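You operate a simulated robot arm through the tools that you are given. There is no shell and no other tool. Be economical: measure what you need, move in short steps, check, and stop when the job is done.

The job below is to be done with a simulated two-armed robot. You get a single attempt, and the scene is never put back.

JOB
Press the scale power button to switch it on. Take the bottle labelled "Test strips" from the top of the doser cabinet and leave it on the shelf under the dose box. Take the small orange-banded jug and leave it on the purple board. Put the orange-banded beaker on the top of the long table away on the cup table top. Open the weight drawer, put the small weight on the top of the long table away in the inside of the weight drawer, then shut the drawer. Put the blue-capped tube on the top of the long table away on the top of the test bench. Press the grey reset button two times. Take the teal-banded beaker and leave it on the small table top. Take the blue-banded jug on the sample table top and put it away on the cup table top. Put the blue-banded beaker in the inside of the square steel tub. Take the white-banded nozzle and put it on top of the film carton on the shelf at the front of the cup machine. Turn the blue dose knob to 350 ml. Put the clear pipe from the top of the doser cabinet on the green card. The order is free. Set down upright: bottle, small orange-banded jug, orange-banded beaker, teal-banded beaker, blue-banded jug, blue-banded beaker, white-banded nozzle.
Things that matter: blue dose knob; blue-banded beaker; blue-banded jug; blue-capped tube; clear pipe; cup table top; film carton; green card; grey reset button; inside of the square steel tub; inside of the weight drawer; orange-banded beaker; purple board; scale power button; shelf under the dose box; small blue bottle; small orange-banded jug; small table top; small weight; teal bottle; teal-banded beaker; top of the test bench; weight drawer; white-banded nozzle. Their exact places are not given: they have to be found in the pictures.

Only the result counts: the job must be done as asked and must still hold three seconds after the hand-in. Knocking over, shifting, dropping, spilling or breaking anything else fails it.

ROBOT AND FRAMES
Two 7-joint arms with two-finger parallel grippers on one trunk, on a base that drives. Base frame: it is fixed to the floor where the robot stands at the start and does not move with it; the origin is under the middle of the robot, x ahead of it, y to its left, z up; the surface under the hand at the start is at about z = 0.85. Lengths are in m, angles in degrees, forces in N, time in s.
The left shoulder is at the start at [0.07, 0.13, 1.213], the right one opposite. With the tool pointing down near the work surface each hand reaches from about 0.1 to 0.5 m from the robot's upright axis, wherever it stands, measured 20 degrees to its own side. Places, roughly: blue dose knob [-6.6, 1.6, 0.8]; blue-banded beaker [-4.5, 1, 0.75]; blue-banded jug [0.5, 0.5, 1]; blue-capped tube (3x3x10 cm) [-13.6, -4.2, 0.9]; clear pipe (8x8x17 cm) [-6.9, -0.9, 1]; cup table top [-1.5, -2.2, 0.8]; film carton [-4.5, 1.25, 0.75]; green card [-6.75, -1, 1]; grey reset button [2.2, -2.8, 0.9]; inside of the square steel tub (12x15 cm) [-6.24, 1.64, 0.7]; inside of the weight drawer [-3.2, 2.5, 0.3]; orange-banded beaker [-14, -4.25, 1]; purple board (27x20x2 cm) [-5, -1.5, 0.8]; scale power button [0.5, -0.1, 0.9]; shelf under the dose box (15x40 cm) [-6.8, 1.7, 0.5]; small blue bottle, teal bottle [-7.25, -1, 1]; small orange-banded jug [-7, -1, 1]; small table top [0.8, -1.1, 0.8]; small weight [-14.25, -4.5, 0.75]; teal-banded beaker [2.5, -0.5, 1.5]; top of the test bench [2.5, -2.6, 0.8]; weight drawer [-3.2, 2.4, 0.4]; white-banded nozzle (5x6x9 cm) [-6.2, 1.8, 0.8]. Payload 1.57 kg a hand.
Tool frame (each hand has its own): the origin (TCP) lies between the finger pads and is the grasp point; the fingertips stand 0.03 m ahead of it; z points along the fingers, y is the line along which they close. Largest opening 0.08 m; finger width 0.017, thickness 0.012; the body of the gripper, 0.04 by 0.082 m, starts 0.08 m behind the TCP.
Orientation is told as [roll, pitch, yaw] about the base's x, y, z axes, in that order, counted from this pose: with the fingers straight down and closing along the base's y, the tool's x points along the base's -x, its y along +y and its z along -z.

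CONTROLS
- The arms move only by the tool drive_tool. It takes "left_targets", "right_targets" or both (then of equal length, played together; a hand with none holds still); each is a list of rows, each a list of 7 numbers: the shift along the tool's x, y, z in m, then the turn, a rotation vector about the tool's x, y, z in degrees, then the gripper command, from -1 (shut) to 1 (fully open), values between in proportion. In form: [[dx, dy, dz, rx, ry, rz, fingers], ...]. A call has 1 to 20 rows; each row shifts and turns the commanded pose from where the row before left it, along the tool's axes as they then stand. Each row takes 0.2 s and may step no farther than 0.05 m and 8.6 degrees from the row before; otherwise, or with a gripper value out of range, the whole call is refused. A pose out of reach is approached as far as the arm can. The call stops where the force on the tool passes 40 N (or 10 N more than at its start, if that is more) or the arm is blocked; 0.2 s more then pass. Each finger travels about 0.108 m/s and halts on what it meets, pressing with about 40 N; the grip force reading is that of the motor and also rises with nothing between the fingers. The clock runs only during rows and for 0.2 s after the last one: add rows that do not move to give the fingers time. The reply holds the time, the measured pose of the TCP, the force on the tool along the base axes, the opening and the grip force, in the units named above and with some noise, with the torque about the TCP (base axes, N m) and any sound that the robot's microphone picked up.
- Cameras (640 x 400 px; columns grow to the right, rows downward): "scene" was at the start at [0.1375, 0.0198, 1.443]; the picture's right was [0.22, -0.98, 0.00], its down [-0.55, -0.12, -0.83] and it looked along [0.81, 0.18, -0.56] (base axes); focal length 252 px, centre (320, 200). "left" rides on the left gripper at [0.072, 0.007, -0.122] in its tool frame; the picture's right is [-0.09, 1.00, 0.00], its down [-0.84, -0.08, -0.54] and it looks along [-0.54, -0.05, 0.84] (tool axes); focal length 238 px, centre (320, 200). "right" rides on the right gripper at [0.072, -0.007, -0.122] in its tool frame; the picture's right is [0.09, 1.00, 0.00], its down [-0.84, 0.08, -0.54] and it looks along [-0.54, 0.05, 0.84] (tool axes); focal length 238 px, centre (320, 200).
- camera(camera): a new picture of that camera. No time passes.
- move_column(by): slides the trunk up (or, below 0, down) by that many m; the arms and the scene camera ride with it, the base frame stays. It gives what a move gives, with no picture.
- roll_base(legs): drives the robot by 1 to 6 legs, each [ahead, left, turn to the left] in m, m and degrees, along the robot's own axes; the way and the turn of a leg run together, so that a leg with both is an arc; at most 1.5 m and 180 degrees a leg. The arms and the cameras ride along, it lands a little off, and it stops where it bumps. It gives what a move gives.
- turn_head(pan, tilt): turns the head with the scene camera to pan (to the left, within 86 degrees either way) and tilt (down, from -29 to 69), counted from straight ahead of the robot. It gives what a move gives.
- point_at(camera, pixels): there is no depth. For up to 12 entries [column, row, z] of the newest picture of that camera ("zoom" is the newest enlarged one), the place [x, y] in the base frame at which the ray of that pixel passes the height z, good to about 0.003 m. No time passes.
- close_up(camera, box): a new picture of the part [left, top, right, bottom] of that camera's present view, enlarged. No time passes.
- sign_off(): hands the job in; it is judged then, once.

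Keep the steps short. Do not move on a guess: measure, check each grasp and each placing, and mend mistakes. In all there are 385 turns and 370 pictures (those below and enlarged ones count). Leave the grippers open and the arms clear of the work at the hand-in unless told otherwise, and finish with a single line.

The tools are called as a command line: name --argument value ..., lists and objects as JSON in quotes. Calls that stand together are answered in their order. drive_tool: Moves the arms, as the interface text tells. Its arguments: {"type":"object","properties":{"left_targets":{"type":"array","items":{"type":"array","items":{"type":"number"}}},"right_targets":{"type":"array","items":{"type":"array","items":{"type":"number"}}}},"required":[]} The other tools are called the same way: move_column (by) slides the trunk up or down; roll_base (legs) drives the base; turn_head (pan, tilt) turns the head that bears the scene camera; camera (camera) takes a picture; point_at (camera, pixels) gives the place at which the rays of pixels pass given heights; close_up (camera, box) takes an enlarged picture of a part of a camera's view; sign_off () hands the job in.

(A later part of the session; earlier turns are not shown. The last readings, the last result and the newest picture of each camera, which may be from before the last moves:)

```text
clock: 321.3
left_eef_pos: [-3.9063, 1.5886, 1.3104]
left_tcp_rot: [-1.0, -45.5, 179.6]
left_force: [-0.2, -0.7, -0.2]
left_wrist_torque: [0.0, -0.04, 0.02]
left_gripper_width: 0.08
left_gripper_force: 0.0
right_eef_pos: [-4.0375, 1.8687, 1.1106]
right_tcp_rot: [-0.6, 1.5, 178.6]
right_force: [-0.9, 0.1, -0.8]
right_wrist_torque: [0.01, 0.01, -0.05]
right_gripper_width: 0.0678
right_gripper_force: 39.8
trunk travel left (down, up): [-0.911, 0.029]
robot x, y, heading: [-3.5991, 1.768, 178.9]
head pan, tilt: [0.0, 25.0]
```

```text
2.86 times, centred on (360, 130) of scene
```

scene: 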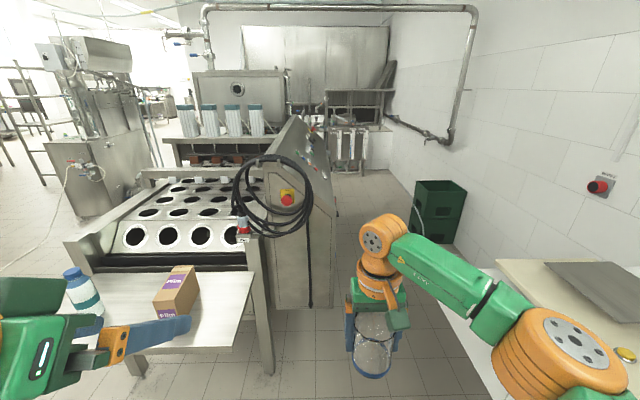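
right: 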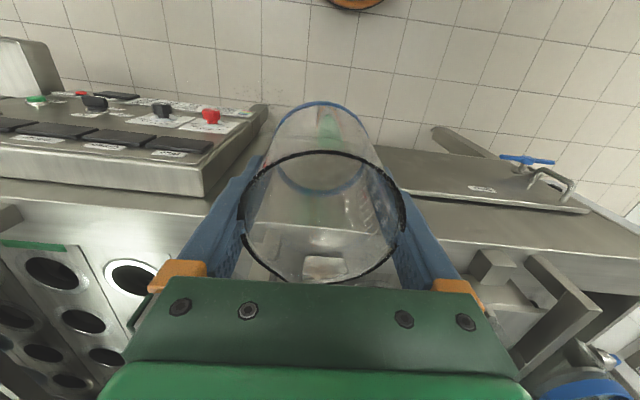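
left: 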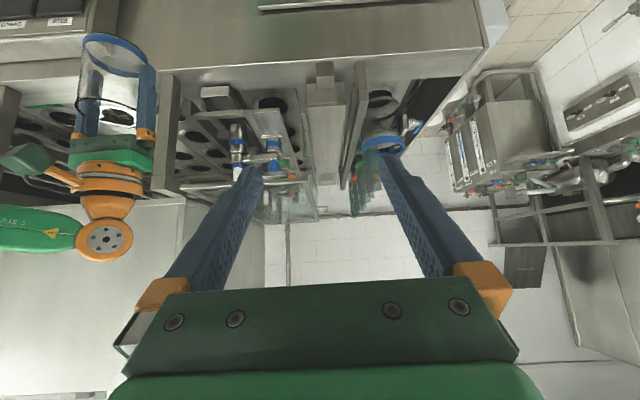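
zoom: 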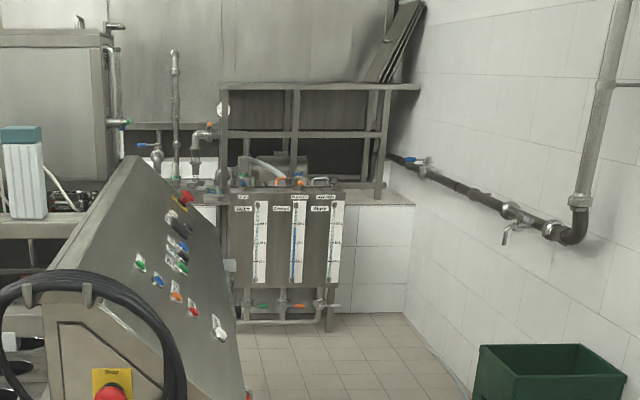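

point_at --camera "scene" --pixels '[[497, 262, 0.85], [437, 300, 0.85], [332, 205, 1.0], [300, 120, 1.3]]'

turn_head --pan -30 --tilt 45

camera --camera "scene"

```text
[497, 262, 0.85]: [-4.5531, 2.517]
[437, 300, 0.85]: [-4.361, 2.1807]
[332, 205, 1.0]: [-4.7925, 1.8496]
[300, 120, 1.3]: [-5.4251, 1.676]
```

```text
clock: 322.2
left_eef_pos: [-3.9047, 1.5882, 1.3102]
left_tcp_rot: [-1.1, -45.5, 179.6]
left_force: [-0.3, 0.0, -0.5]
left_wrist_torque: [-0.01, -0.02, 0.0]
left_gripper_width: 0.0803
left_gripper_force: 0.1
right_eef_pos: [-4.038, 1.8684, 1.1089]
right_tcp_rot: [-0.5, 1.5, 178.5]
right_force: [0.1, 0.4, -1.9]
right_wrist_torque: [0.02, 0.01, 0.02]
right_gripper_width: 0.0678
right_gripper_force: 40.5
trunk travel left (down, up): [-0.911, 0.029]
robot x, y, heading: [-3.5949, 1.7638, 178.6]
head pan, tilt: [-30.0, 45.0]
```

```text
255 pictures are left
```

scene: 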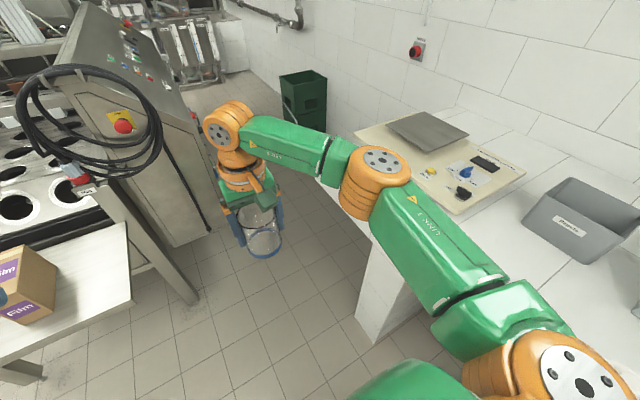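

point_at --camera "scene" --pixels '[[357, 322, 0.0], [378, 342, 0.0], [369, 240, 0.8], [207, 236, 0.3], [207, 236, 0.2], [198, 300, 0.0], [131, 305, 0.75]]'

close_up --camera "scene" --box '[100, 60, 420, 360]'

```text
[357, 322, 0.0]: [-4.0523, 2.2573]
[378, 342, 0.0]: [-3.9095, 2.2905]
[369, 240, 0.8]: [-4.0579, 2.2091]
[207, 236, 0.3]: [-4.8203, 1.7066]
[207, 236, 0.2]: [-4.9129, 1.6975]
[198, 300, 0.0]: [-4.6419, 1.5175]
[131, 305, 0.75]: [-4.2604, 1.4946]
```

```text
1.33 times, centred on (260, 210) of scene
```

zoom: 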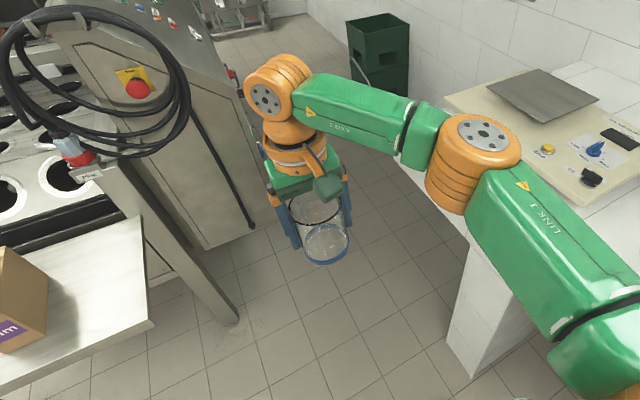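

Plan: retract the beaker hand, turn to face -y, and strafe west down the far-side aisle.

drive_tool --right_targets '[[0.035, 0, 0, 0, 0, 0, -1], [0.035, 0, 0, 0, 0, 0, -1], [0.035, 0, 0, 0, 0, 0, -1], [0.035, 0, 0, 0, 0, 0, -1], [0.03, 0, 0, 0, 0, 0, -1]]'

roll_base --legs '[[0, 0.25, 0], [0, 0, 91], [-0.4, 0, 0], [0, -0.8, 0], [-0.37, -0.3, 0], [0, -0.8, 0]]'

turn_head --pan 0 --tilt 45

camera --camera "scene"

```text
clock: 323.4
left_eef_pos: [-3.9045, 1.5886, 1.3104]
left_tcp_rot: [-1.0, -45.5, 179.6]
left_force: [-0.7, -0.2, 0.5]
left_wrist_torque: [-0.01, -0.03, 0.02]
left_gripper_width: 0.0801
left_gripper_force: 0.1
right_eef_pos: [-3.8672, 1.864, 1.1156]
right_tcp_rot: [-0.5, 1.5, 178.4]
right_force: [-0.4, -0.4, -0.7]
right_wrist_torque: [0.01, 0.06, -0.01]
right_gripper_width: 0.0678
right_gripper_force: 39.8
trunk travel left (down, up): [-0.911, 0.029]
robot x, y, heading: [-3.5993, 1.7659, 179.0]
head pan, tilt: [-30.0, 45.0]
```

```text
clock: 334.9
left_eef_pos: [-4.1736, 1.6159, 1.3107]
left_tcp_rot: [-1.9, -45.8, -87.1]
left_force: [-0.1, -0.4, 1.0]
left_wrist_torque: [-0.02, 0.02, -0.01]
left_gripper_width: 0.0801
left_gripper_force: 0.1
right_eef_pos: [-4.4522, 1.6398, 1.1181]
right_tcp_rot: [-1.3, 1.2, -88.9]
right_force: [-0.4, -0.3, -1.7]
right_wrist_torque: [-0.02, 0.02, 0.0]
right_gripper_width: 0.0676
right_gripper_force: 40.1
trunk travel left (down, up): [-0.911, 0.029]
robot x, y, heading: [-4.3826, 1.9078, -88.8]
head pan, tilt: [-30.0, 45.0]
stopped in leg 4: the robot was blocked; the commanded pose is now the measured one
```

```text
clock: 335.9
left_eef_pos: [-4.1743, 1.6159, 1.31]
left_tcp_rot: [-2.2, -45.8, -87.1]
left_force: [-1.0, -0.9, 0.7]
left_wrist_torque: [0.04, 0.03, 0.0]
left_gripper_width: 0.0801
left_gripper_force: 0.2
right_eef_pos: [-4.4518, 1.6382, 1.1182]
right_tcp_rot: [-1.4, 1.3, -88.9]
right_force: [-0.2, 0.1, -1.1]
right_wrist_torque: [-0.01, 0.0, 0.02]
right_gripper_width: 0.068
right_gripper_force: 39.7
trunk travel left (down, up): [-0.911, 0.029]
robot x, y, heading: [-4.3823, 1.9092, -88.6]
head pan, tilt: [0.0, 45.0]
```

```text
253 pictures are left
```

scene: 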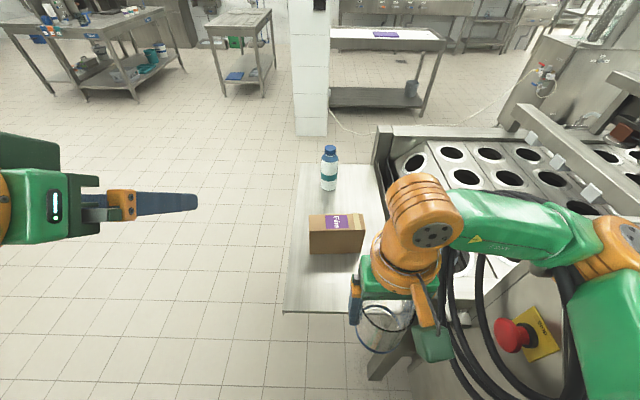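

Blocked by the right elbow against the machine's end panel. Back off a bit and look right.

roll_base --legs '[[0, 0.15, 0]]'

turn_head --pan -60 --tilt 40

camera --camera "scene"

turn_head --pan -86 --tilt 40

camera --camera "scene"

```text
clock: 337.2
left_eef_pos: [-4.0452, 1.6131, 1.3111]
left_tcp_rot: [-0.7, -45.5, -87.9]
left_force: [0.3, 0.4, 0.0]
left_wrist_torque: [0.0, -0.03, -0.01]
left_gripper_width: 0.0799
left_gripper_force: 0.0
right_eef_pos: [-4.3206, 1.6386, 1.1141]
right_tcp_rot: [-0.3, 1.5, -88.8]
right_force: [-0.4, -0.1, -0.8]
right_wrist_torque: [-0.01, -0.02, 0.0]
right_gripper_width: 0.068
right_gripper_force: 40.4
trunk travel left (down, up): [-0.911, 0.029]
robot x, y, heading: [-4.2339, 1.9142, -88.7]
head pan, tilt: [0.0, 45.0]
```

```text
clock: 338.5
left_eef_pos: [-4.0419, 1.6122, 1.3111]
left_tcp_rot: [-0.8, -45.4, -87.9]
left_force: [0.6, 0.3, 0.0]
left_wrist_torque: [-0.02, -0.02, -0.01]
left_gripper_width: 0.08
left_gripper_force: 0.1
right_eef_pos: [-4.3175, 1.6381, 1.1157]
right_tcp_rot: [-0.4, 1.6, -88.8]
right_force: [-0.2, -0.2, -1.2]
right_wrist_torque: [-0.01, 0.01, 0.02]
right_gripper_width: 0.0679
right_gripper_force: 39.9
trunk travel left (down, up): [-0.911, 0.029]
robot x, y, heading: [-4.2372, 1.9145, -88.7]
head pan, tilt: [-60.0, 40.0]
```

```text
252 pictures are left
```

scene: 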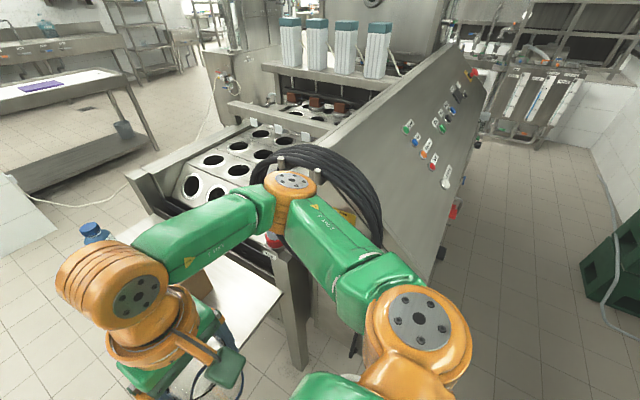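

```text
clock: 339.4
left_eef_pos: [-4.0416, 1.6132, 1.3103]
left_tcp_rot: [-1.1, -45.5, -87.9]
left_force: [0.4, 0.1, 0.7]
left_wrist_torque: [0.01, 0.01, 0.01]
left_gripper_width: 0.08
left_gripper_force: 0.1
right_eef_pos: [-4.317, 1.6382, 1.1146]
right_tcp_rot: [-0.5, 1.7, -88.8]
right_force: [0.0, 0.2, -1.7]
right_wrist_torque: [0.01, 0.03, -0.03]
right_gripper_width: 0.0677
right_gripper_force: 39.8
trunk travel left (down, up): [-0.911, 0.029]
robot x, y, heading: [-4.2325, 1.9124, -88.7]
head pan, tilt: [-85.9, 40.0]
```

```text
251 pictures are left
```

scene: 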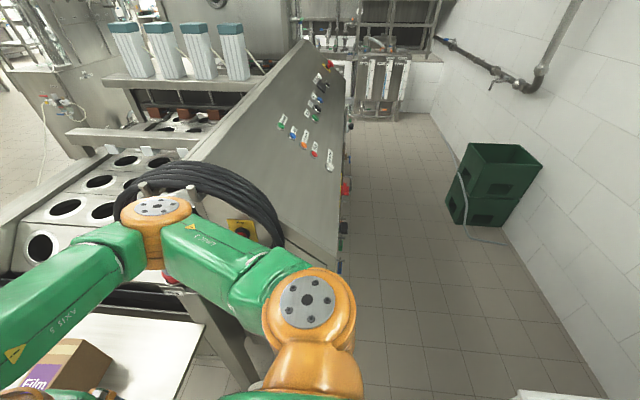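

point_at --camera "scene" --pixels '[[518, 397, 0.85], [595, 397, 0.85], [342, 272, 0.75], [345, 130, 0.9], [350, 195, 0.8], [446, 222, 0.0], [460, 185, 0.35]]'

close_up --camera "scene" --box '[270, 20, 450, 290]'

```text
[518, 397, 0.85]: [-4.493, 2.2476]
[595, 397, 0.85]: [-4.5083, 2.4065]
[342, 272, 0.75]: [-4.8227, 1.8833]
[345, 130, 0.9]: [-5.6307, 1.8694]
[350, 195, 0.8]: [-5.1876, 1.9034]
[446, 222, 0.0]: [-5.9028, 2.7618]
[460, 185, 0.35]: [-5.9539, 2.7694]
```

```text
1.48 times, centred on (360, 155) of scene
```

zoom: 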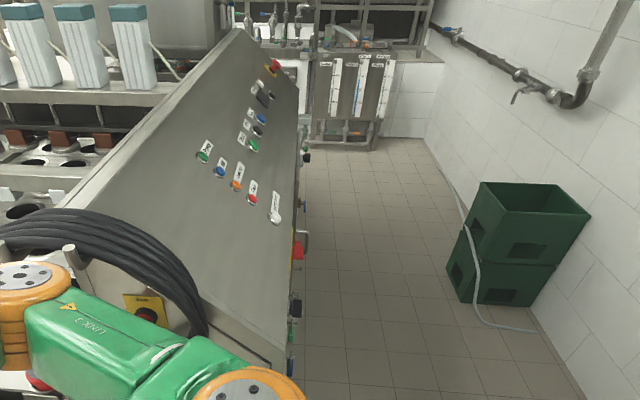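

Counter corner at (-4.49,2.25), console at y≈1.88. I'll turn around (facing the wall, arms over the counter) and pass through diagonally.

roll_base --legs '[[0, 0.55, 0], [0.35, 0, 0], [0, 0, -90], [0, 0, -90]]'

turn_head --pan 40 --tilt 45

camera --camera "scene"

```text
clock: 352.2
left_eef_pos: [-3.8546, 1.8798, 1.3112]
left_tcp_rot: [-1.0, -45.5, 90.7]
left_force: [-0.5, 0.3, 0.1]
left_wrist_torque: [0.02, 0.03, -0.03]
left_gripper_width: 0.08
left_gripper_force: 0.1
right_eef_pos: [-3.5807, 1.8476, 1.1137]
right_tcp_rot: [-0.5, 1.7, 89.7]
right_force: [0.7, -0.1, -1.9]
right_wrist_torque: [-0.01, -0.01, -0.02]
right_gripper_width: 0.068
right_gripper_force: 39.8
trunk travel left (down, up): [-0.911, 0.029]
robot x, y, heading: [-3.672, 1.5745, 90.0]
head pan, tilt: [-85.9, 40.0]
```

```text
clock: 354.3
left_eef_pos: [-3.8549, 1.8801, 1.3113]
left_tcp_rot: [-1.0, -45.5, 90.7]
left_force: [-0.6, 0.5, 0.1]
left_wrist_torque: [0.02, -0.02, 0.04]
left_gripper_width: 0.0798
left_gripper_force: 0.1
right_eef_pos: [-3.5804, 1.8478, 1.1148]
right_tcp_rot: [-0.5, 1.6, 89.6]
right_force: [0.0, -1.0, -1.0]
right_wrist_torque: [-0.03, 0.0, 0.03]
right_gripper_width: 0.0679
right_gripper_force: 40.1
trunk travel left (down, up): [-0.911, 0.029]
robot x, y, heading: [-3.6699, 1.5775, 89.6]
head pan, tilt: [40.0, 45.0]
```

```text
249 pictures are left
```

scene: 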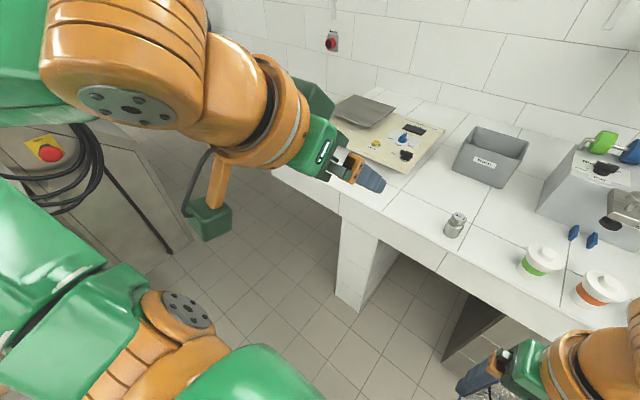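

roll_base --legs '[[0.36, 0, 0], [0, 0.7, 0], [0.13, 0.24, 0], [0.17, 0.25, 0], [0.1, 0.6, 0]]'

turn_head --pan 60 --tilt 35

camera --camera "scene"

```text
clock: 366.2
left_eef_pos: [-5.6451, 2.6392, 1.3106]
left_tcp_rot: [-0.8, -45.5, 91.3]
left_force: [0.2, -0.2, 0.3]
left_wrist_torque: [0.03, 0.03, 0.02]
left_gripper_width: 0.0801
left_gripper_force: 0.0
right_eef_pos: [-5.3684, 2.6103, 1.1145]
right_tcp_rot: [-0.4, 1.6, 90.5]
right_force: [0.5, 0.6, -0.9]
right_wrist_torque: [0.01, 0.0, 0.03]
right_gripper_width: 0.0677
right_gripper_force: 40.0
trunk travel left (down, up): [-0.911, 0.029]
robot x, y, heading: [-5.4568, 2.3366, 90.5]
head pan, tilt: [40.0, 45.0]
```

```text
clock: 367.0
left_eef_pos: [-5.6463, 2.6387, 1.3113]
left_tcp_rot: [-0.9, -45.5, 91.4]
left_force: [-1.2, 0.3, 0.2]
left_wrist_torque: [-0.02, -0.01, 0.01]
left_gripper_width: 0.0804
left_gripper_force: 0.0
right_eef_pos: [-5.3704, 2.6113, 1.1154]
right_tcp_rot: [-0.5, 1.6, 90.4]
right_force: [-0.4, 0.4, -0.6]
right_wrist_torque: [0.01, 0.02, 0.01]
right_gripper_width: 0.0677
right_gripper_force: 39.9
trunk travel left (down, up): [-0.911, 0.029]
robot x, y, heading: [-5.4594, 2.3372, 90.5]
head pan, tilt: [60.0, 35.0]
```

```text
248 pictures are left
```

scene: 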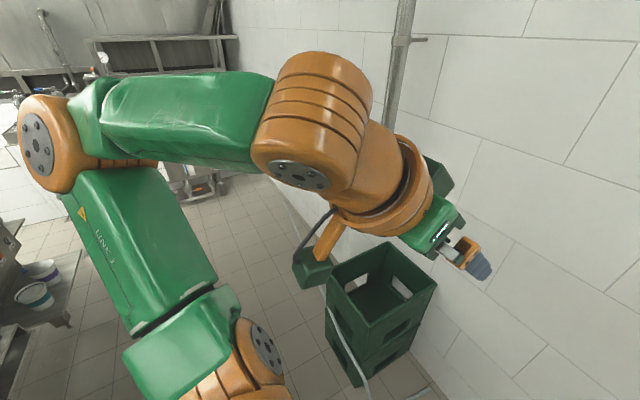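

roll_base --legs '[[0.03, 0.8, 0]]'

turn_head --pan 86 --tilt 40

camera --camera "scene"

```text
clock: 371.4
left_eef_pos: [-6.4523, 2.6581, 1.3107]
left_tcp_rot: [-0.9, -45.5, 91.4]
left_force: [0.1, 0.4, 0.2]
left_wrist_torque: [0.03, 0.01, 0.0]
left_gripper_width: 0.0802
left_gripper_force: 0.1
right_eef_pos: [-6.178, 2.6309, 1.1158]
right_tcp_rot: [-0.5, 1.6, 90.5]
right_force: [-0.3, -0.2, -1.3]
right_wrist_torque: [-0.01, 0.01, 0.01]
right_gripper_width: 0.0677
right_gripper_force: 40.0
trunk travel left (down, up): [-0.911, 0.029]
robot x, y, heading: [-6.2663, 2.3567, 90.6]
head pan, tilt: [60.0, 35.0]
```

```text
clock: 372.3
left_eef_pos: [-6.4521, 2.6582, 1.3109]
left_tcp_rot: [-1.0, -45.5, 91.4]
left_force: [-0.2, -0.5, -0.7]
left_wrist_torque: [-0.02, 0.01, 0.01]
left_gripper_width: 0.0801
left_gripper_force: 0.1
right_eef_pos: [-6.1786, 2.6314, 1.1157]
right_tcp_rot: [-0.5, 1.6, 90.5]
right_force: [0.2, -0.4, -0.4]
right_wrist_torque: [-0.02, 0.01, -0.02]
right_gripper_width: 0.0679
right_gripper_force: 39.8
trunk travel left (down, up): [-0.911, 0.029]
robot x, y, heading: [-6.2645, 2.3588, 90.7]
head pan, tilt: [85.9, 40.0]
```

```text
247 pictures are left
```

scene: 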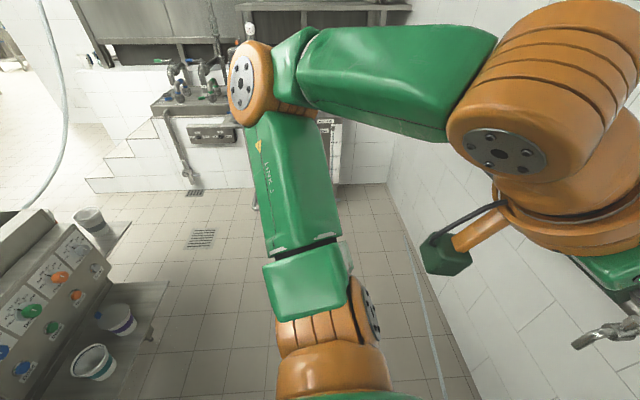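

The dose box with coloured knobs is here. Turn 180° to face it.

roll_base --legs '[[0, 0, 90], [0, 0, 89.5]]'

turn_head --pan -15 --tilt 45

camera --camera "scene"

```text
clock: 380.2
left_eef_pos: [-6.0849, 2.0484, 1.3103]
left_tcp_rot: [-0.9, -45.4, -90.3]
left_force: [0.3, 0.5, 0.2]
left_wrist_torque: [0.01, -0.01, 0.01]
left_gripper_width: 0.0802
left_gripper_force: 0.0
right_eef_pos: [-6.3592, 2.085, 1.1154]
right_tcp_rot: [-0.5, 1.7, -91.2]
right_force: [-0.4, -0.6, -0.7]
right_wrist_torque: [-0.01, -0.02, 0.04]
right_gripper_width: 0.0675
right_gripper_force: 40.0
trunk travel left (down, up): [-0.911, 0.029]
robot x, y, heading: [-6.2697, 2.3532, -90.8]
head pan, tilt: [85.9, 40.0]
```

```text
clock: 382.0
left_eef_pos: [-6.0865, 2.0496, 1.311]
left_tcp_rot: [-1.0, -45.6, -90.1]
left_force: [0.7, -0.3, -0.1]
left_wrist_torque: [0.02, -0.02, 0.0]
left_gripper_width: 0.0801
left_gripper_force: 0.0
right_eef_pos: [-6.3607, 2.0845, 1.1149]
right_tcp_rot: [-0.5, 1.6, -91.2]
right_force: [-0.3, 0.0, -1.7]
right_wrist_torque: [-0.01, 0.01, -0.02]
right_gripper_width: 0.0681
right_gripper_force: 39.9
trunk travel left (down, up): [-0.911, 0.029]
robot x, y, heading: [-6.2642, 2.3605, -91.0]
head pan, tilt: [-15.0, 45.0]
```

```text
246 pictures are left
```

scene: 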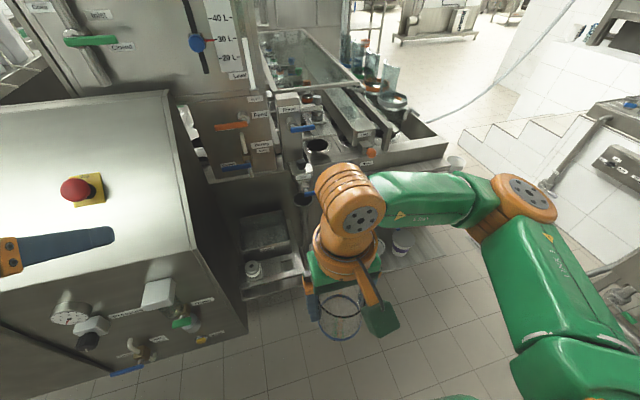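

close_up --camera "scene" --box '[210, 170, 340, 300]'

camera --camera "right"

```text
3.08 times, centred on (275, 235) of scene
```

zoom: 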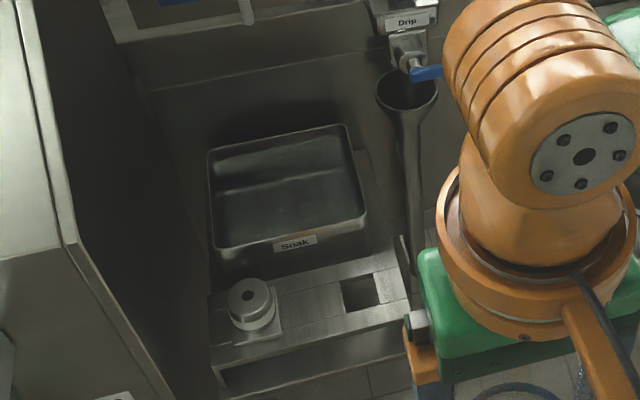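

```text
244 pictures are left
```

right: 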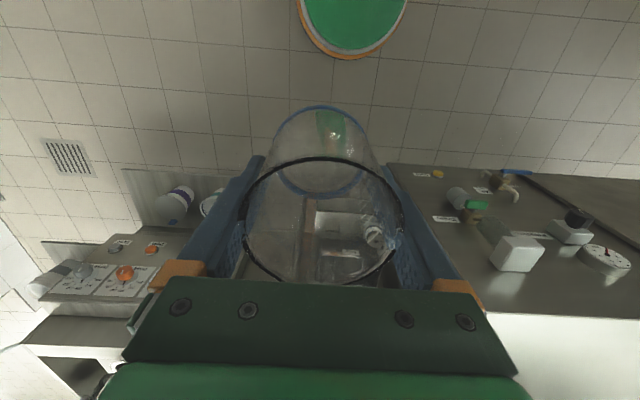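

point_at --camera "scene" --pixels '[[264.6, 231.8, 0.65], [264.6, 231.8, 0.7], [264.6, 231.8, 0.75], [239, 220, 0.7], [285, 211, 0.7], [289.6, 238, 0.7], [242, 249.6, 0.7], [252, 267, 0.8], [252, 275, 0.7]]'

```text
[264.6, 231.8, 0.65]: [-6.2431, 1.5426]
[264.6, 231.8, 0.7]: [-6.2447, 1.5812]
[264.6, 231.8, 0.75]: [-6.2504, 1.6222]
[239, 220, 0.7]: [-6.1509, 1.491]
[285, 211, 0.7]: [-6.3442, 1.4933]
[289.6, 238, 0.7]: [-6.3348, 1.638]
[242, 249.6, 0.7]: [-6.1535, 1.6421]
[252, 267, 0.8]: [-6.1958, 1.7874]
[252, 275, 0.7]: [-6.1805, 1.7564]
```

point_at --camera "scene" --pixels '[[247, 327, 0.4], [247, 327, 0.2], [195, 240, 0.9], [195, 240, 1.0], [168, 92, 1.0], [80, 190, 1.1], [330, 280, 0.6], [300, 290, 0.6]]'

turn_head --pan 0 --tilt 66

camera --camera "scene"

camera --camera "left"

```text
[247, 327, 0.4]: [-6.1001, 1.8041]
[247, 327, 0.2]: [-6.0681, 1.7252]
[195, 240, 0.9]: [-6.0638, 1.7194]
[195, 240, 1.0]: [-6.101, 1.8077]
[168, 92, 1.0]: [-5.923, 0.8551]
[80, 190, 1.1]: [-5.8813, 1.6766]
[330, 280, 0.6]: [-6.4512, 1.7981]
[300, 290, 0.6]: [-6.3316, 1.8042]
```

```text
clock: 382.9
left_eef_pos: [-6.0863, 2.0493, 1.31]
left_tcp_rot: [-1.1, -45.5, -90.1]
left_force: [-0.3, 0.1, 0.1]
left_wrist_torque: [-0.03, 0.03, -0.01]
left_gripper_width: 0.0799
left_gripper_force: 0.1
right_eef_pos: [-6.3596, 2.0846, 1.1151]
right_tcp_rot: [-0.5, 1.7, -91.1]
right_force: [-0.4, 0.2, -0.8]
right_wrist_torque: [-0.01, -0.01, -0.01]
right_gripper_width: 0.0678
right_gripper_force: 40.3
trunk travel left (down, up): [-0.911, 0.029]
robot x, y, heading: [-6.2658, 2.3582, -91.0]
head pan, tilt: [0.0, 66.0]
```

```text
243 pictures are left
```

scene: 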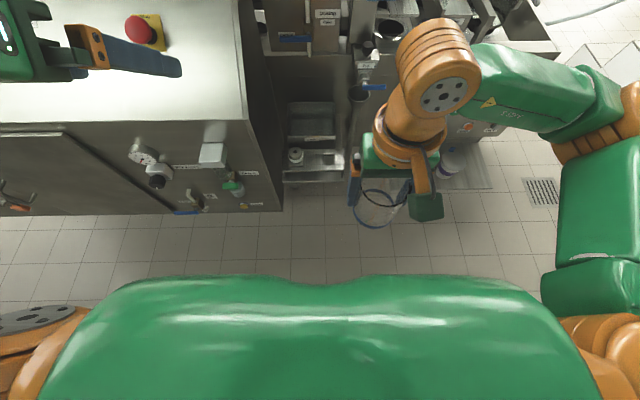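

```text
242 pictures are left
```

left: 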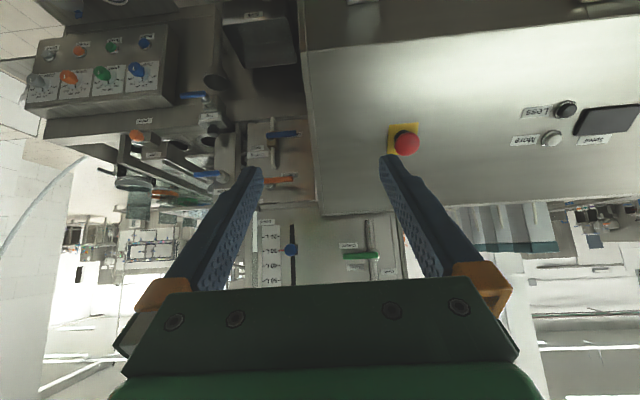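

Dose-box knobs run grey, orange, green, blue. Retract the left hand, straighten the right, and move the base closer.

drive_tool --left_targets '[[0.02, 0, -0.035, 0, 0, 0, 1], [0.02, 0, -0.035, 0, 0, 0, 1], [0.02, 0, -0.02, 0, 0, 0, 1]]' --right_targets '[[0, 0, 0, -0.5, -1.7, 0, -1], [0, 0, 0, 0, 0, 0, -1], [0, 0, 0, 0, 0, 0, -1]]'

roll_base --legs '[[0, 0.1, 1], [0.27, 0, 0]]'

turn_head --pan -10 --tilt 60

camera --camera "scene"

```text
clock: 383.6
left_eef_pos: [-6.0822, 2.1569, 1.3324]
left_tcp_rot: [-1.1, -45.5, -90.3]
left_force: [0.8, -0.4, -0.2]
left_wrist_torque: [0.01, -0.02, 0.02]
left_gripper_width: 0.08
left_gripper_force: 0.0
right_eef_pos: [-6.3589, 2.0878, 1.1145]
right_tcp_rot: [0.0, -0.1, -91.3]
right_force: [0.1, -0.6, -1.4]
right_wrist_torque: [-0.01, -0.02, 0.01]
right_gripper_width: 0.0682
right_gripper_force: 39.9
trunk travel left (down, up): [-0.911, 0.029]
robot x, y, heading: [-6.262, 2.3571, -91.0]
head pan, tilt: [0.0, 66.0]
```

```text
clock: 386.3
left_eef_pos: [-5.9774, 1.8878, 1.3322]
left_tcp_rot: [-1.0, -45.6, -89.2]
left_force: [-0.2, -0.1, -0.6]
left_wrist_torque: [-0.02, 0.02, 0.02]
left_gripper_width: 0.0802
left_gripper_force: 0.0
right_eef_pos: [-6.2531, 1.8141, 1.1154]
right_tcp_rot: [0.1, -0.2, -90.0]
right_force: [-0.5, -0.8, -1.3]
right_wrist_torque: [-0.01, -0.01, 0.01]
right_gripper_width: 0.0678
right_gripper_force: 40.0
trunk travel left (down, up): [-0.911, 0.029]
robot x, y, heading: [-6.1642, 2.083, -89.7]
head pan, tilt: [0.0, 66.0]
```

```text
clock: 387.1
left_eef_pos: [-5.9779, 1.8849, 1.3337]
left_tcp_rot: [-0.9, -45.5, -89.1]
left_force: [-0.4, 0.1, 0.3]
left_wrist_torque: [0.01, -0.02, 0.02]
left_gripper_width: 0.0799
left_gripper_force: 0.1
right_eef_pos: [-6.2538, 1.8106, 1.1146]
right_tcp_rot: [0.0, -0.1, -90.0]
right_force: [-1.0, 0.2, -1.6]
right_wrist_torque: [-0.03, 0.0, -0.01]
right_gripper_width: 0.0679
right_gripper_force: 39.5
trunk travel left (down, up): [-0.911, 0.029]
robot x, y, heading: [-6.1628, 2.0857, -89.6]
head pan, tilt: [-10.0, 60.0]
```

```text
241 pictures are left
```

scene: 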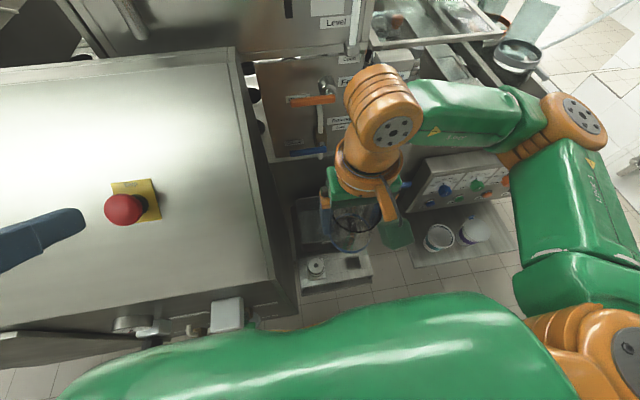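

close_up --camera "scene" --box '[260, 80, 420, 300]'

camera --camera "right"

```text
1.82 times, centred on (340, 190) of scene
```

zoom: 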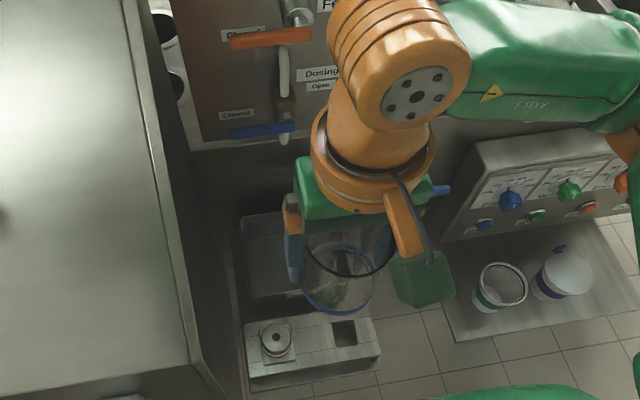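

```text
239 pictures are left
```

right: 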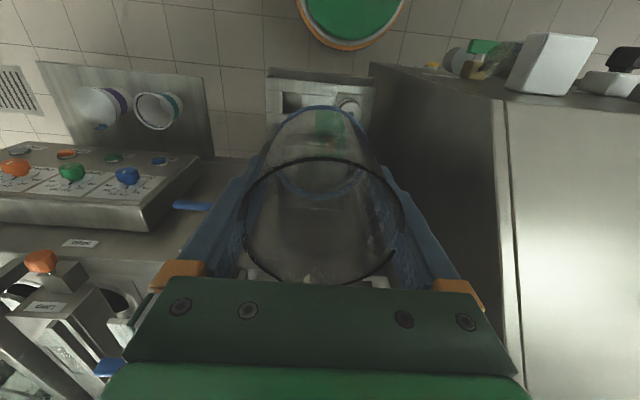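

point_at --camera "right" --pixels '[[175, 207, 0.9], [208, 207, 0.9], [208, 207, 1.0], [208, 207, 0.8], [348, 104, 0.8], [348, 104, 0.7], [127, 175, 0.8], [127, 175, 0.85]]'

point_at --camera "scene" --pixels '[[406, 183, 0.9], [406, 183, 1.0], [406, 183, 0.8], [316, 264, 0.8], [316, 264, 0.7], [440, 189, 0.8], [440, 189, 0.85], [299, 200, 0.77], [349, 235, 0.77], [300, 245, 0.77]]'

```text
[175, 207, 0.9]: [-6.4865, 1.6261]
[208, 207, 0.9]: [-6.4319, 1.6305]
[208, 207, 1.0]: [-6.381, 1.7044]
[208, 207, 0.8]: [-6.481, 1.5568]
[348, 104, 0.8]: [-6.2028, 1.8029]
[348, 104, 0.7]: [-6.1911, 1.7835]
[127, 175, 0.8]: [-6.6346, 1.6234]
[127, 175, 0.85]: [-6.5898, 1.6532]
```

```text
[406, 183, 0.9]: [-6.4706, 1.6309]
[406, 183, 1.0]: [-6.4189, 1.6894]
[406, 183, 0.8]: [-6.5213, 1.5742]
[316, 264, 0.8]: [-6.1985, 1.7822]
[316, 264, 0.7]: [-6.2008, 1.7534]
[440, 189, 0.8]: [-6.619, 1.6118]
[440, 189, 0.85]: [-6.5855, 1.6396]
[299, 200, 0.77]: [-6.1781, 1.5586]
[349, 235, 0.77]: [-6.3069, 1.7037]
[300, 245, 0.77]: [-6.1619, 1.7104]
```

Tub centre ≈ (-6.242,1.636), rim z≈0.77. Move the beaker over it.

drive_tool --right_targets '[[-0.04, 0.003, 0, 0, 0, 0, -1], [-0.04, 0.003, 0, 0, 0, 0, -1], [-0.04, 0.003, 0, 0, 0, 0, -1], [-0.04, 0.003, 0, 0, 0, 0, -1], [-0.014, 0, 0, 0, 0, 0, -1], [0, 0, 0, 0, 0, 0, -1]]'

move_column --by -0.15

camera --camera "scene"

camera --camera "right"

```text
clock: 388.4
left_eef_pos: [-5.978, 1.8856, 1.3313]
left_tcp_rot: [-0.8, -45.5, -89.1]
left_force: [-0.2, 0.7, 0.1]
left_wrist_torque: [-0.02, 0.03, -0.02]
left_gripper_width: 0.08
left_gripper_force: 0.0
right_eef_pos: [-6.2407, 1.6354, 1.1159]
right_tcp_rot: [0.0, -0.3, -90.0]
right_force: [0.3, 0.2, 0.4]
right_wrist_torque: [0.03, 0.02, -0.04]
right_gripper_width: 0.0681
right_gripper_force: 39.8
trunk travel left (down, up): [-0.911, 0.029]
robot x, y, heading: [-6.1652, 2.0846, -89.8]
head pan, tilt: [-10.0, 60.0]
```

```text
clock: 390.2
left_eef_pos: [-5.9782, 1.8856, 1.182]
left_tcp_rot: [-1.0, -45.6, -89.1]
left_force: [-0.2, -0.4, 0.1]
left_wrist_torque: [-0.02, 0.02, 0.03]
left_gripper_width: 0.08
left_gripper_force: 0.0
right_eef_pos: [-6.2402, 1.6344, 0.9655]
right_tcp_rot: [0.0, -0.1, -90.0]
right_force: [0.2, 0.3, -1.5]
right_wrist_torque: [0.02, 0.0, 0.02]
right_gripper_width: 0.0678
right_gripper_force: 40.0
trunk travel left (down, up): [-0.761, 0.179]
robot x, y, heading: [-6.166, 2.0811, -89.8]
head pan, tilt: [-10.0, 60.0]
```

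```text
238 pictures are left
```

scene: 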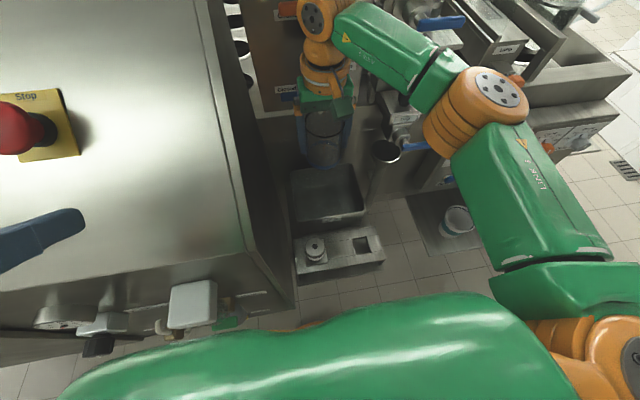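

```text
237 pictures are left
```

right: 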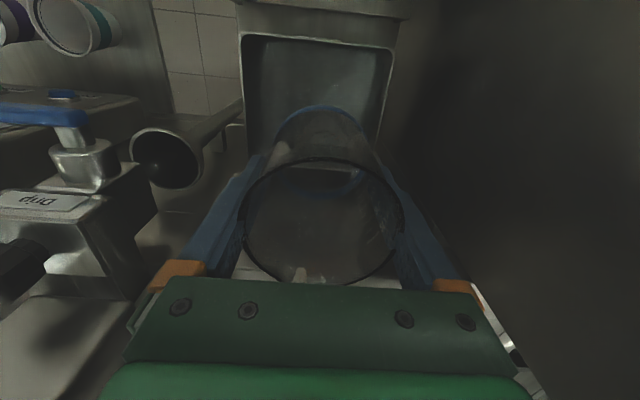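

point_at --camera "right" --pixels '[[243, 38, 0.77], [395, 48, 0.77], [243, 38, 0.74], [395, 48, 0.74], [377, 145, 0.77], [377, 145, 0.74], [255, 155, 0.77]]'

point_at --camera "scene" --pixels '[[295, 226, 0.77], [366, 213, 0.77], [295, 226, 0.74], [366, 213, 0.74], [290, 170, 0.77], [290, 170, 0.74], [350, 163, 0.77], [350, 163, 0.74]]'

close_up --camera "scene" --box '[270, 90, 410, 290]'

```text
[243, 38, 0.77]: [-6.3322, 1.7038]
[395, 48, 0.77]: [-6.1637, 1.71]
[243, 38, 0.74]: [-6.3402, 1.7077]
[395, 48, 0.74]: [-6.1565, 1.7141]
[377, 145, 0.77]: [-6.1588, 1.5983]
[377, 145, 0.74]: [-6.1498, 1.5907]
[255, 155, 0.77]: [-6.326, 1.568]
```

```text
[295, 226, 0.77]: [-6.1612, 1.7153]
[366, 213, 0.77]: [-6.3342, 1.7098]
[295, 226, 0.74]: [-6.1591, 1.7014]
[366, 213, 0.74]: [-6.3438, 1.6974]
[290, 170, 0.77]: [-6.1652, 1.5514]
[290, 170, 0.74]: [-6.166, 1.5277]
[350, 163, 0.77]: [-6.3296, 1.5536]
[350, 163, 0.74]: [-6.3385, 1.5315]
```

```text
2.00 times, centred on (340, 190) of scene
```

zoom: 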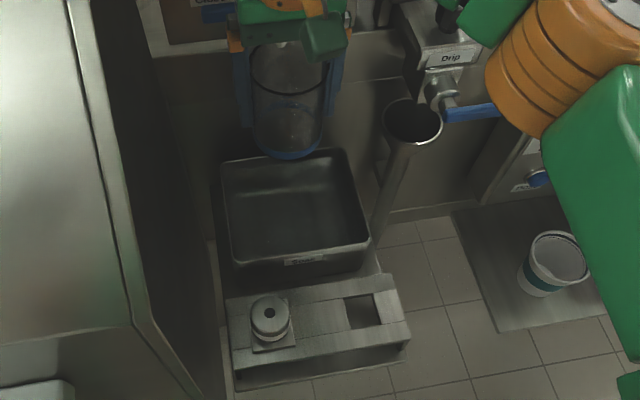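

point_at --camera "scene" --pixels '[[475, 112, 1.1], [475, 112, 1.2], [440, 145, 1.05], [440, 145, 1.15], [400, 147, 0.9], [425, 150, 0.9]]'

drive_tool --right_targets '[[0, -0.006, 0.03, 0, 0, 0, -1], [0, 0, 0.03, 0, 0, 0, -1], [0, 0, 0, 0, 0, 0, -1]]'

close_up --camera "scene" --box '[270, 40, 470, 290]'

```text
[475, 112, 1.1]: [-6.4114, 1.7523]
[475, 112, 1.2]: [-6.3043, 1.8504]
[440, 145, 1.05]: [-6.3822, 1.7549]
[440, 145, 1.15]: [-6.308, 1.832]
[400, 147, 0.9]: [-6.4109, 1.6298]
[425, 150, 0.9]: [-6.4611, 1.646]
```

```text
clock: 391.0
left_eef_pos: [-5.9772, 1.8847, 1.1813]
left_tcp_rot: [-1.0, -45.5, -89.1]
left_force: [0.5, -0.2, 0.6]
left_wrist_torque: [0.02, -0.02, 0.02]
left_gripper_width: 0.0799
left_gripper_force: 0.0
right_eef_pos: [-6.2461, 1.6369, 0.9048]
right_tcp_rot: [0.0, -0.1, -89.9]
right_force: [0.5, -0.1, -1.4]
right_wrist_torque: [-0.02, 0.02, 0.0]
right_gripper_width: 0.0679
right_gripper_force: 40.3
trunk travel left (down, up): [-0.761, 0.179]
robot x, y, heading: [-6.1662, 2.0801, -89.8]
head pan, tilt: [-10.0, 60.0]
```

```text
1.60 times, centred on (370, 165) of scene
```

zoom: 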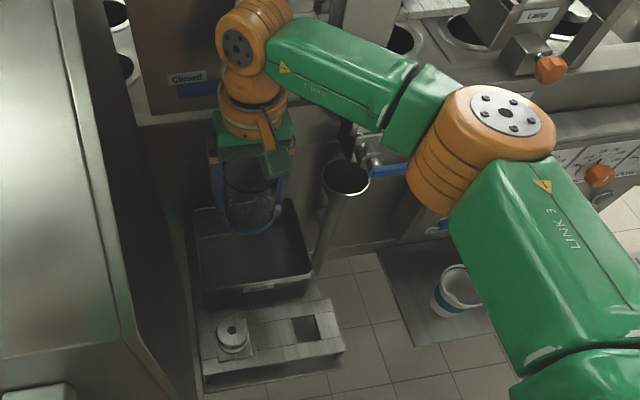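

Continue down slowly, beaker into tub.

drive_tool --right_targets '[[0, 0, 0.025, 0, 0, 0, -1], [0, 0, 0.025, 0, 0, 0, -1], [0, 0, 0.025, 0, 0, 0, -1], [0, 0, 0.01, 0, 0, 0, -1], [0, 0, 0.005, 0, 0, 0, -1], [0, 0, 0, 0, 0, 0, -1]]'

close_up --camera "scene" --box '[270, 90, 410, 290]'

camera --camera "right"

```text
clock: 392.4
left_eef_pos: [-5.9776, 1.8853, 1.1819]
left_tcp_rot: [-0.9, -45.5, -89.1]
left_force: [0.1, 0.1, 0.5]
left_wrist_torque: [0.0, -0.01, 0.02]
left_gripper_width: 0.08
left_gripper_force: 0.1
right_eef_pos: [-6.2467, 1.6344, 0.8153]
right_tcp_rot: [0.1, 0.0, -90.1]
right_force: [0.3, -0.5, -1.3]
right_wrist_torque: [-0.02, 0.01, -0.05]
right_gripper_width: 0.0679
right_gripper_force: 40.0
trunk travel left (down, up): [-0.761, 0.179]
robot x, y, heading: [-6.1692, 2.0843, -89.9]
head pan, tilt: [-10.0, 60.0]
```

```text
2.00 times, centred on (340, 190) of scene
```

zoom: 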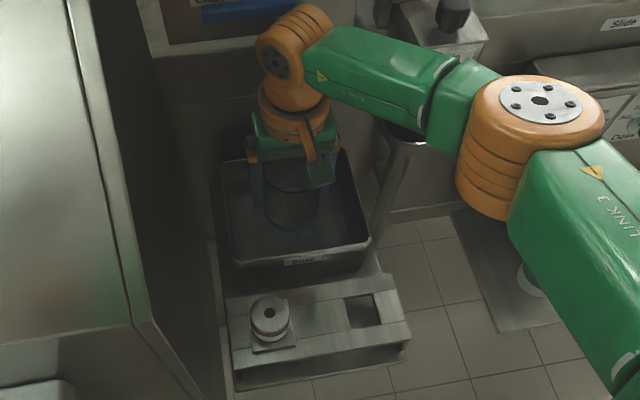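

```text
233 pictures are left
```

right: 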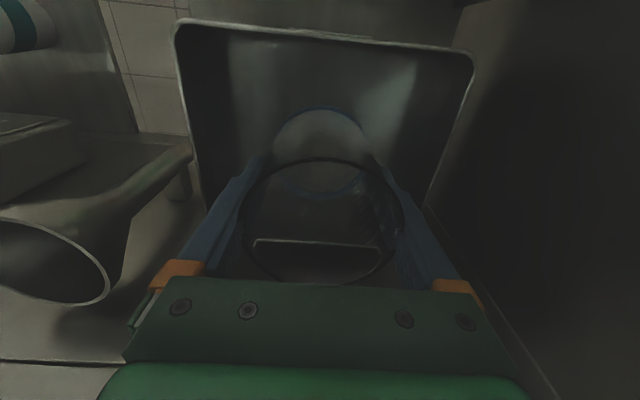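

drive_tool --right_targets '[[0, 0, 0.01, 0, 0, 0, -1], [0, 0, 0.008, 0, 0, 0, -1], [0, 0, 0.005, 0, 0, 0, -1], [0, 0, 0.004, 0, 0, 0, -1], [0, 0, 0.003, 0, 0, 0, -1], [0, 0, 0.003, 0, 0, 0, -1], [0, 0, 0.003, 0, 0, 0, -1], [0, 0, 0.003, 0, 0, 0, -1], [0, 0, 0.003, 0, 0, 0, -1], [0, 0, 0.003, 0, 0, 0, -1]]'

```text
clock: 394.6
left_eef_pos: [-5.9781, 1.8849, 1.1819]
left_tcp_rot: [-1.0, -45.6, -89.1]
left_force: [-0.2, -0.2, -0.8]
left_wrist_torque: [0.04, -0.01, 0.03]
left_gripper_width: 0.08
left_gripper_force: 0.1
right_eef_pos: [-6.2445, 1.6351, 0.771]
right_tcp_rot: [0.0, -0.1, -89.9]
right_force: [0.5, -0.3, -0.5]
right_wrist_torque: [0.02, 0.0, 0.01]
right_gripper_width: 0.068
right_gripper_force: 40.7
trunk travel left (down, up): [-0.761, 0.179]
robot x, y, heading: [-6.1677, 2.0799, -89.9]
head pan, tilt: [-10.0, 60.0]
```

drive_tool --right_targets '[[0, 0, 0.003, 0, 0, 0, -1], [0, 0, 0.003, 0, 0, 0, -1], [0, 0, 0.003, 0, 0, 0, -1], [0, 0, 0.003, 0, 0, 0, -1], [0, 0, 0.003, 0, 0, 0, -1], [0, 0, 0.003, 0, 0, 0, -1], [0, 0, 0.003, 0, 0, 0, -1], [0, 0, 0.003, 0, 0, 0, -1]]'

camera --camera "right"

```text
clock: 396.4
left_eef_pos: [-5.9765, 1.8897, 1.1836]
left_tcp_rot: [-1.1, -45.7, -89.0]
left_force: [0.2, -0.1, 0.3]
left_wrist_torque: [0.0, 0.02, 0.01]
left_gripper_width: 0.0799
left_gripper_force: 0.0
right_eef_pos: [-6.2453, 1.6377, 0.7489]
right_tcp_rot: [0.0, -0.5, -90.0]
right_force: [0.1, -7.6, 30.7]
right_wrist_torque: [0.24, -0.02, -0.01]
right_gripper_width: 0.0684
right_gripper_force: 39.8
trunk travel left (down, up): [-0.761, 0.179]
robot x, y, heading: [-6.1648, 2.0828, -89.9]
head pan, tilt: [-10.0, 60.0]
```

```text
232 pictures are left
```

right: 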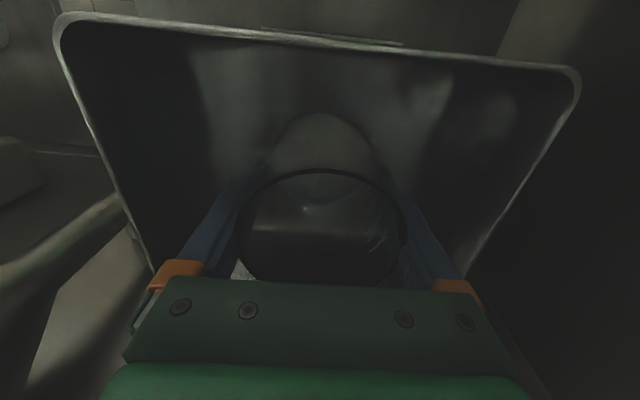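

Contact. Ease 2 mm and release, then lift out.

drive_tool --right_targets '[[0, 0, -0.002, 0, 0, 0, -1], [0, 0, 0, 0, 0, 0, -0.3], [0, 0, 0, 0, 0, 0, 0.4], [0, 0, 0, 0, 0, 0, 1], [0, 0, 0, 0, 0, 0, 1], [0, 0, -0.03, 0, 0, 0, 1], [0, 0, -0.04, 0, 0, 0, 1], [0, 0, -0.04, 0, 0, 0, 1], [0, 0, -0.04, 0, 0, 0, 1], [0, 0, -0.04, 0, 0, 0, 1]]'

camera --camera "right"

close_up --camera "scene" --box '[270, 90, 410, 290]'

```text
clock: 398.6
left_eef_pos: [-5.977, 1.8861, 1.1825]
left_tcp_rot: [-0.9, -45.5, -89.1]
left_force: [0.2, -0.2, -0.2]
left_wrist_torque: [-0.01, 0.03, -0.03]
left_gripper_width: 0.0802
left_gripper_force: 0.1
right_eef_pos: [-6.2485, 1.6365, 0.9409]
right_tcp_rot: [0.0, -0.1, -89.9]
right_force: [0.1, 0.4, 0.3]
right_wrist_torque: [-0.03, -0.02, -0.02]
right_gripper_width: 0.0798
right_gripper_force: 0.0
trunk travel left (down, up): [-0.761, 0.179]
robot x, y, heading: [-6.1678, 2.0824, -89.9]
head pan, tilt: [-10.0, 60.0]
```

```text
231 pictures are left
```

right: 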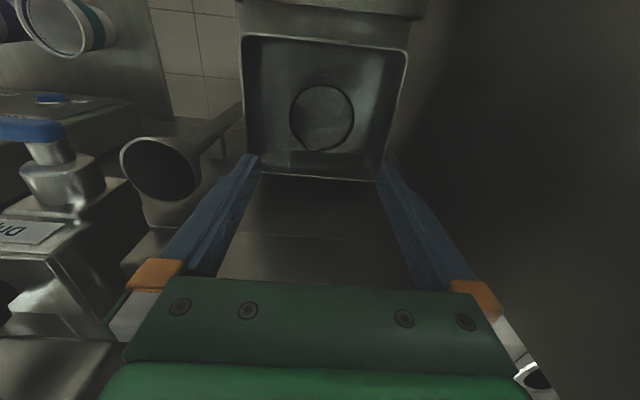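

```text
2.00 times, centred on (340, 190) of scene
```

zoom: 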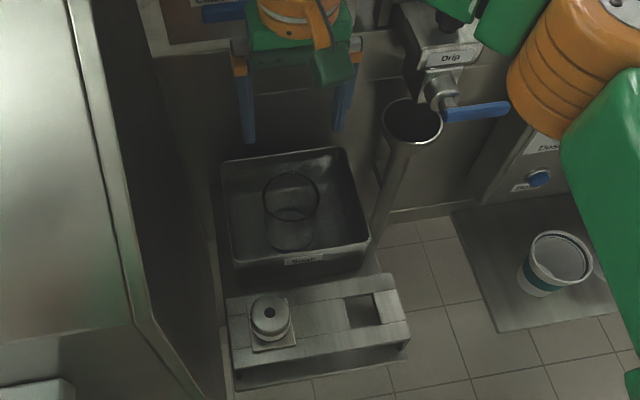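

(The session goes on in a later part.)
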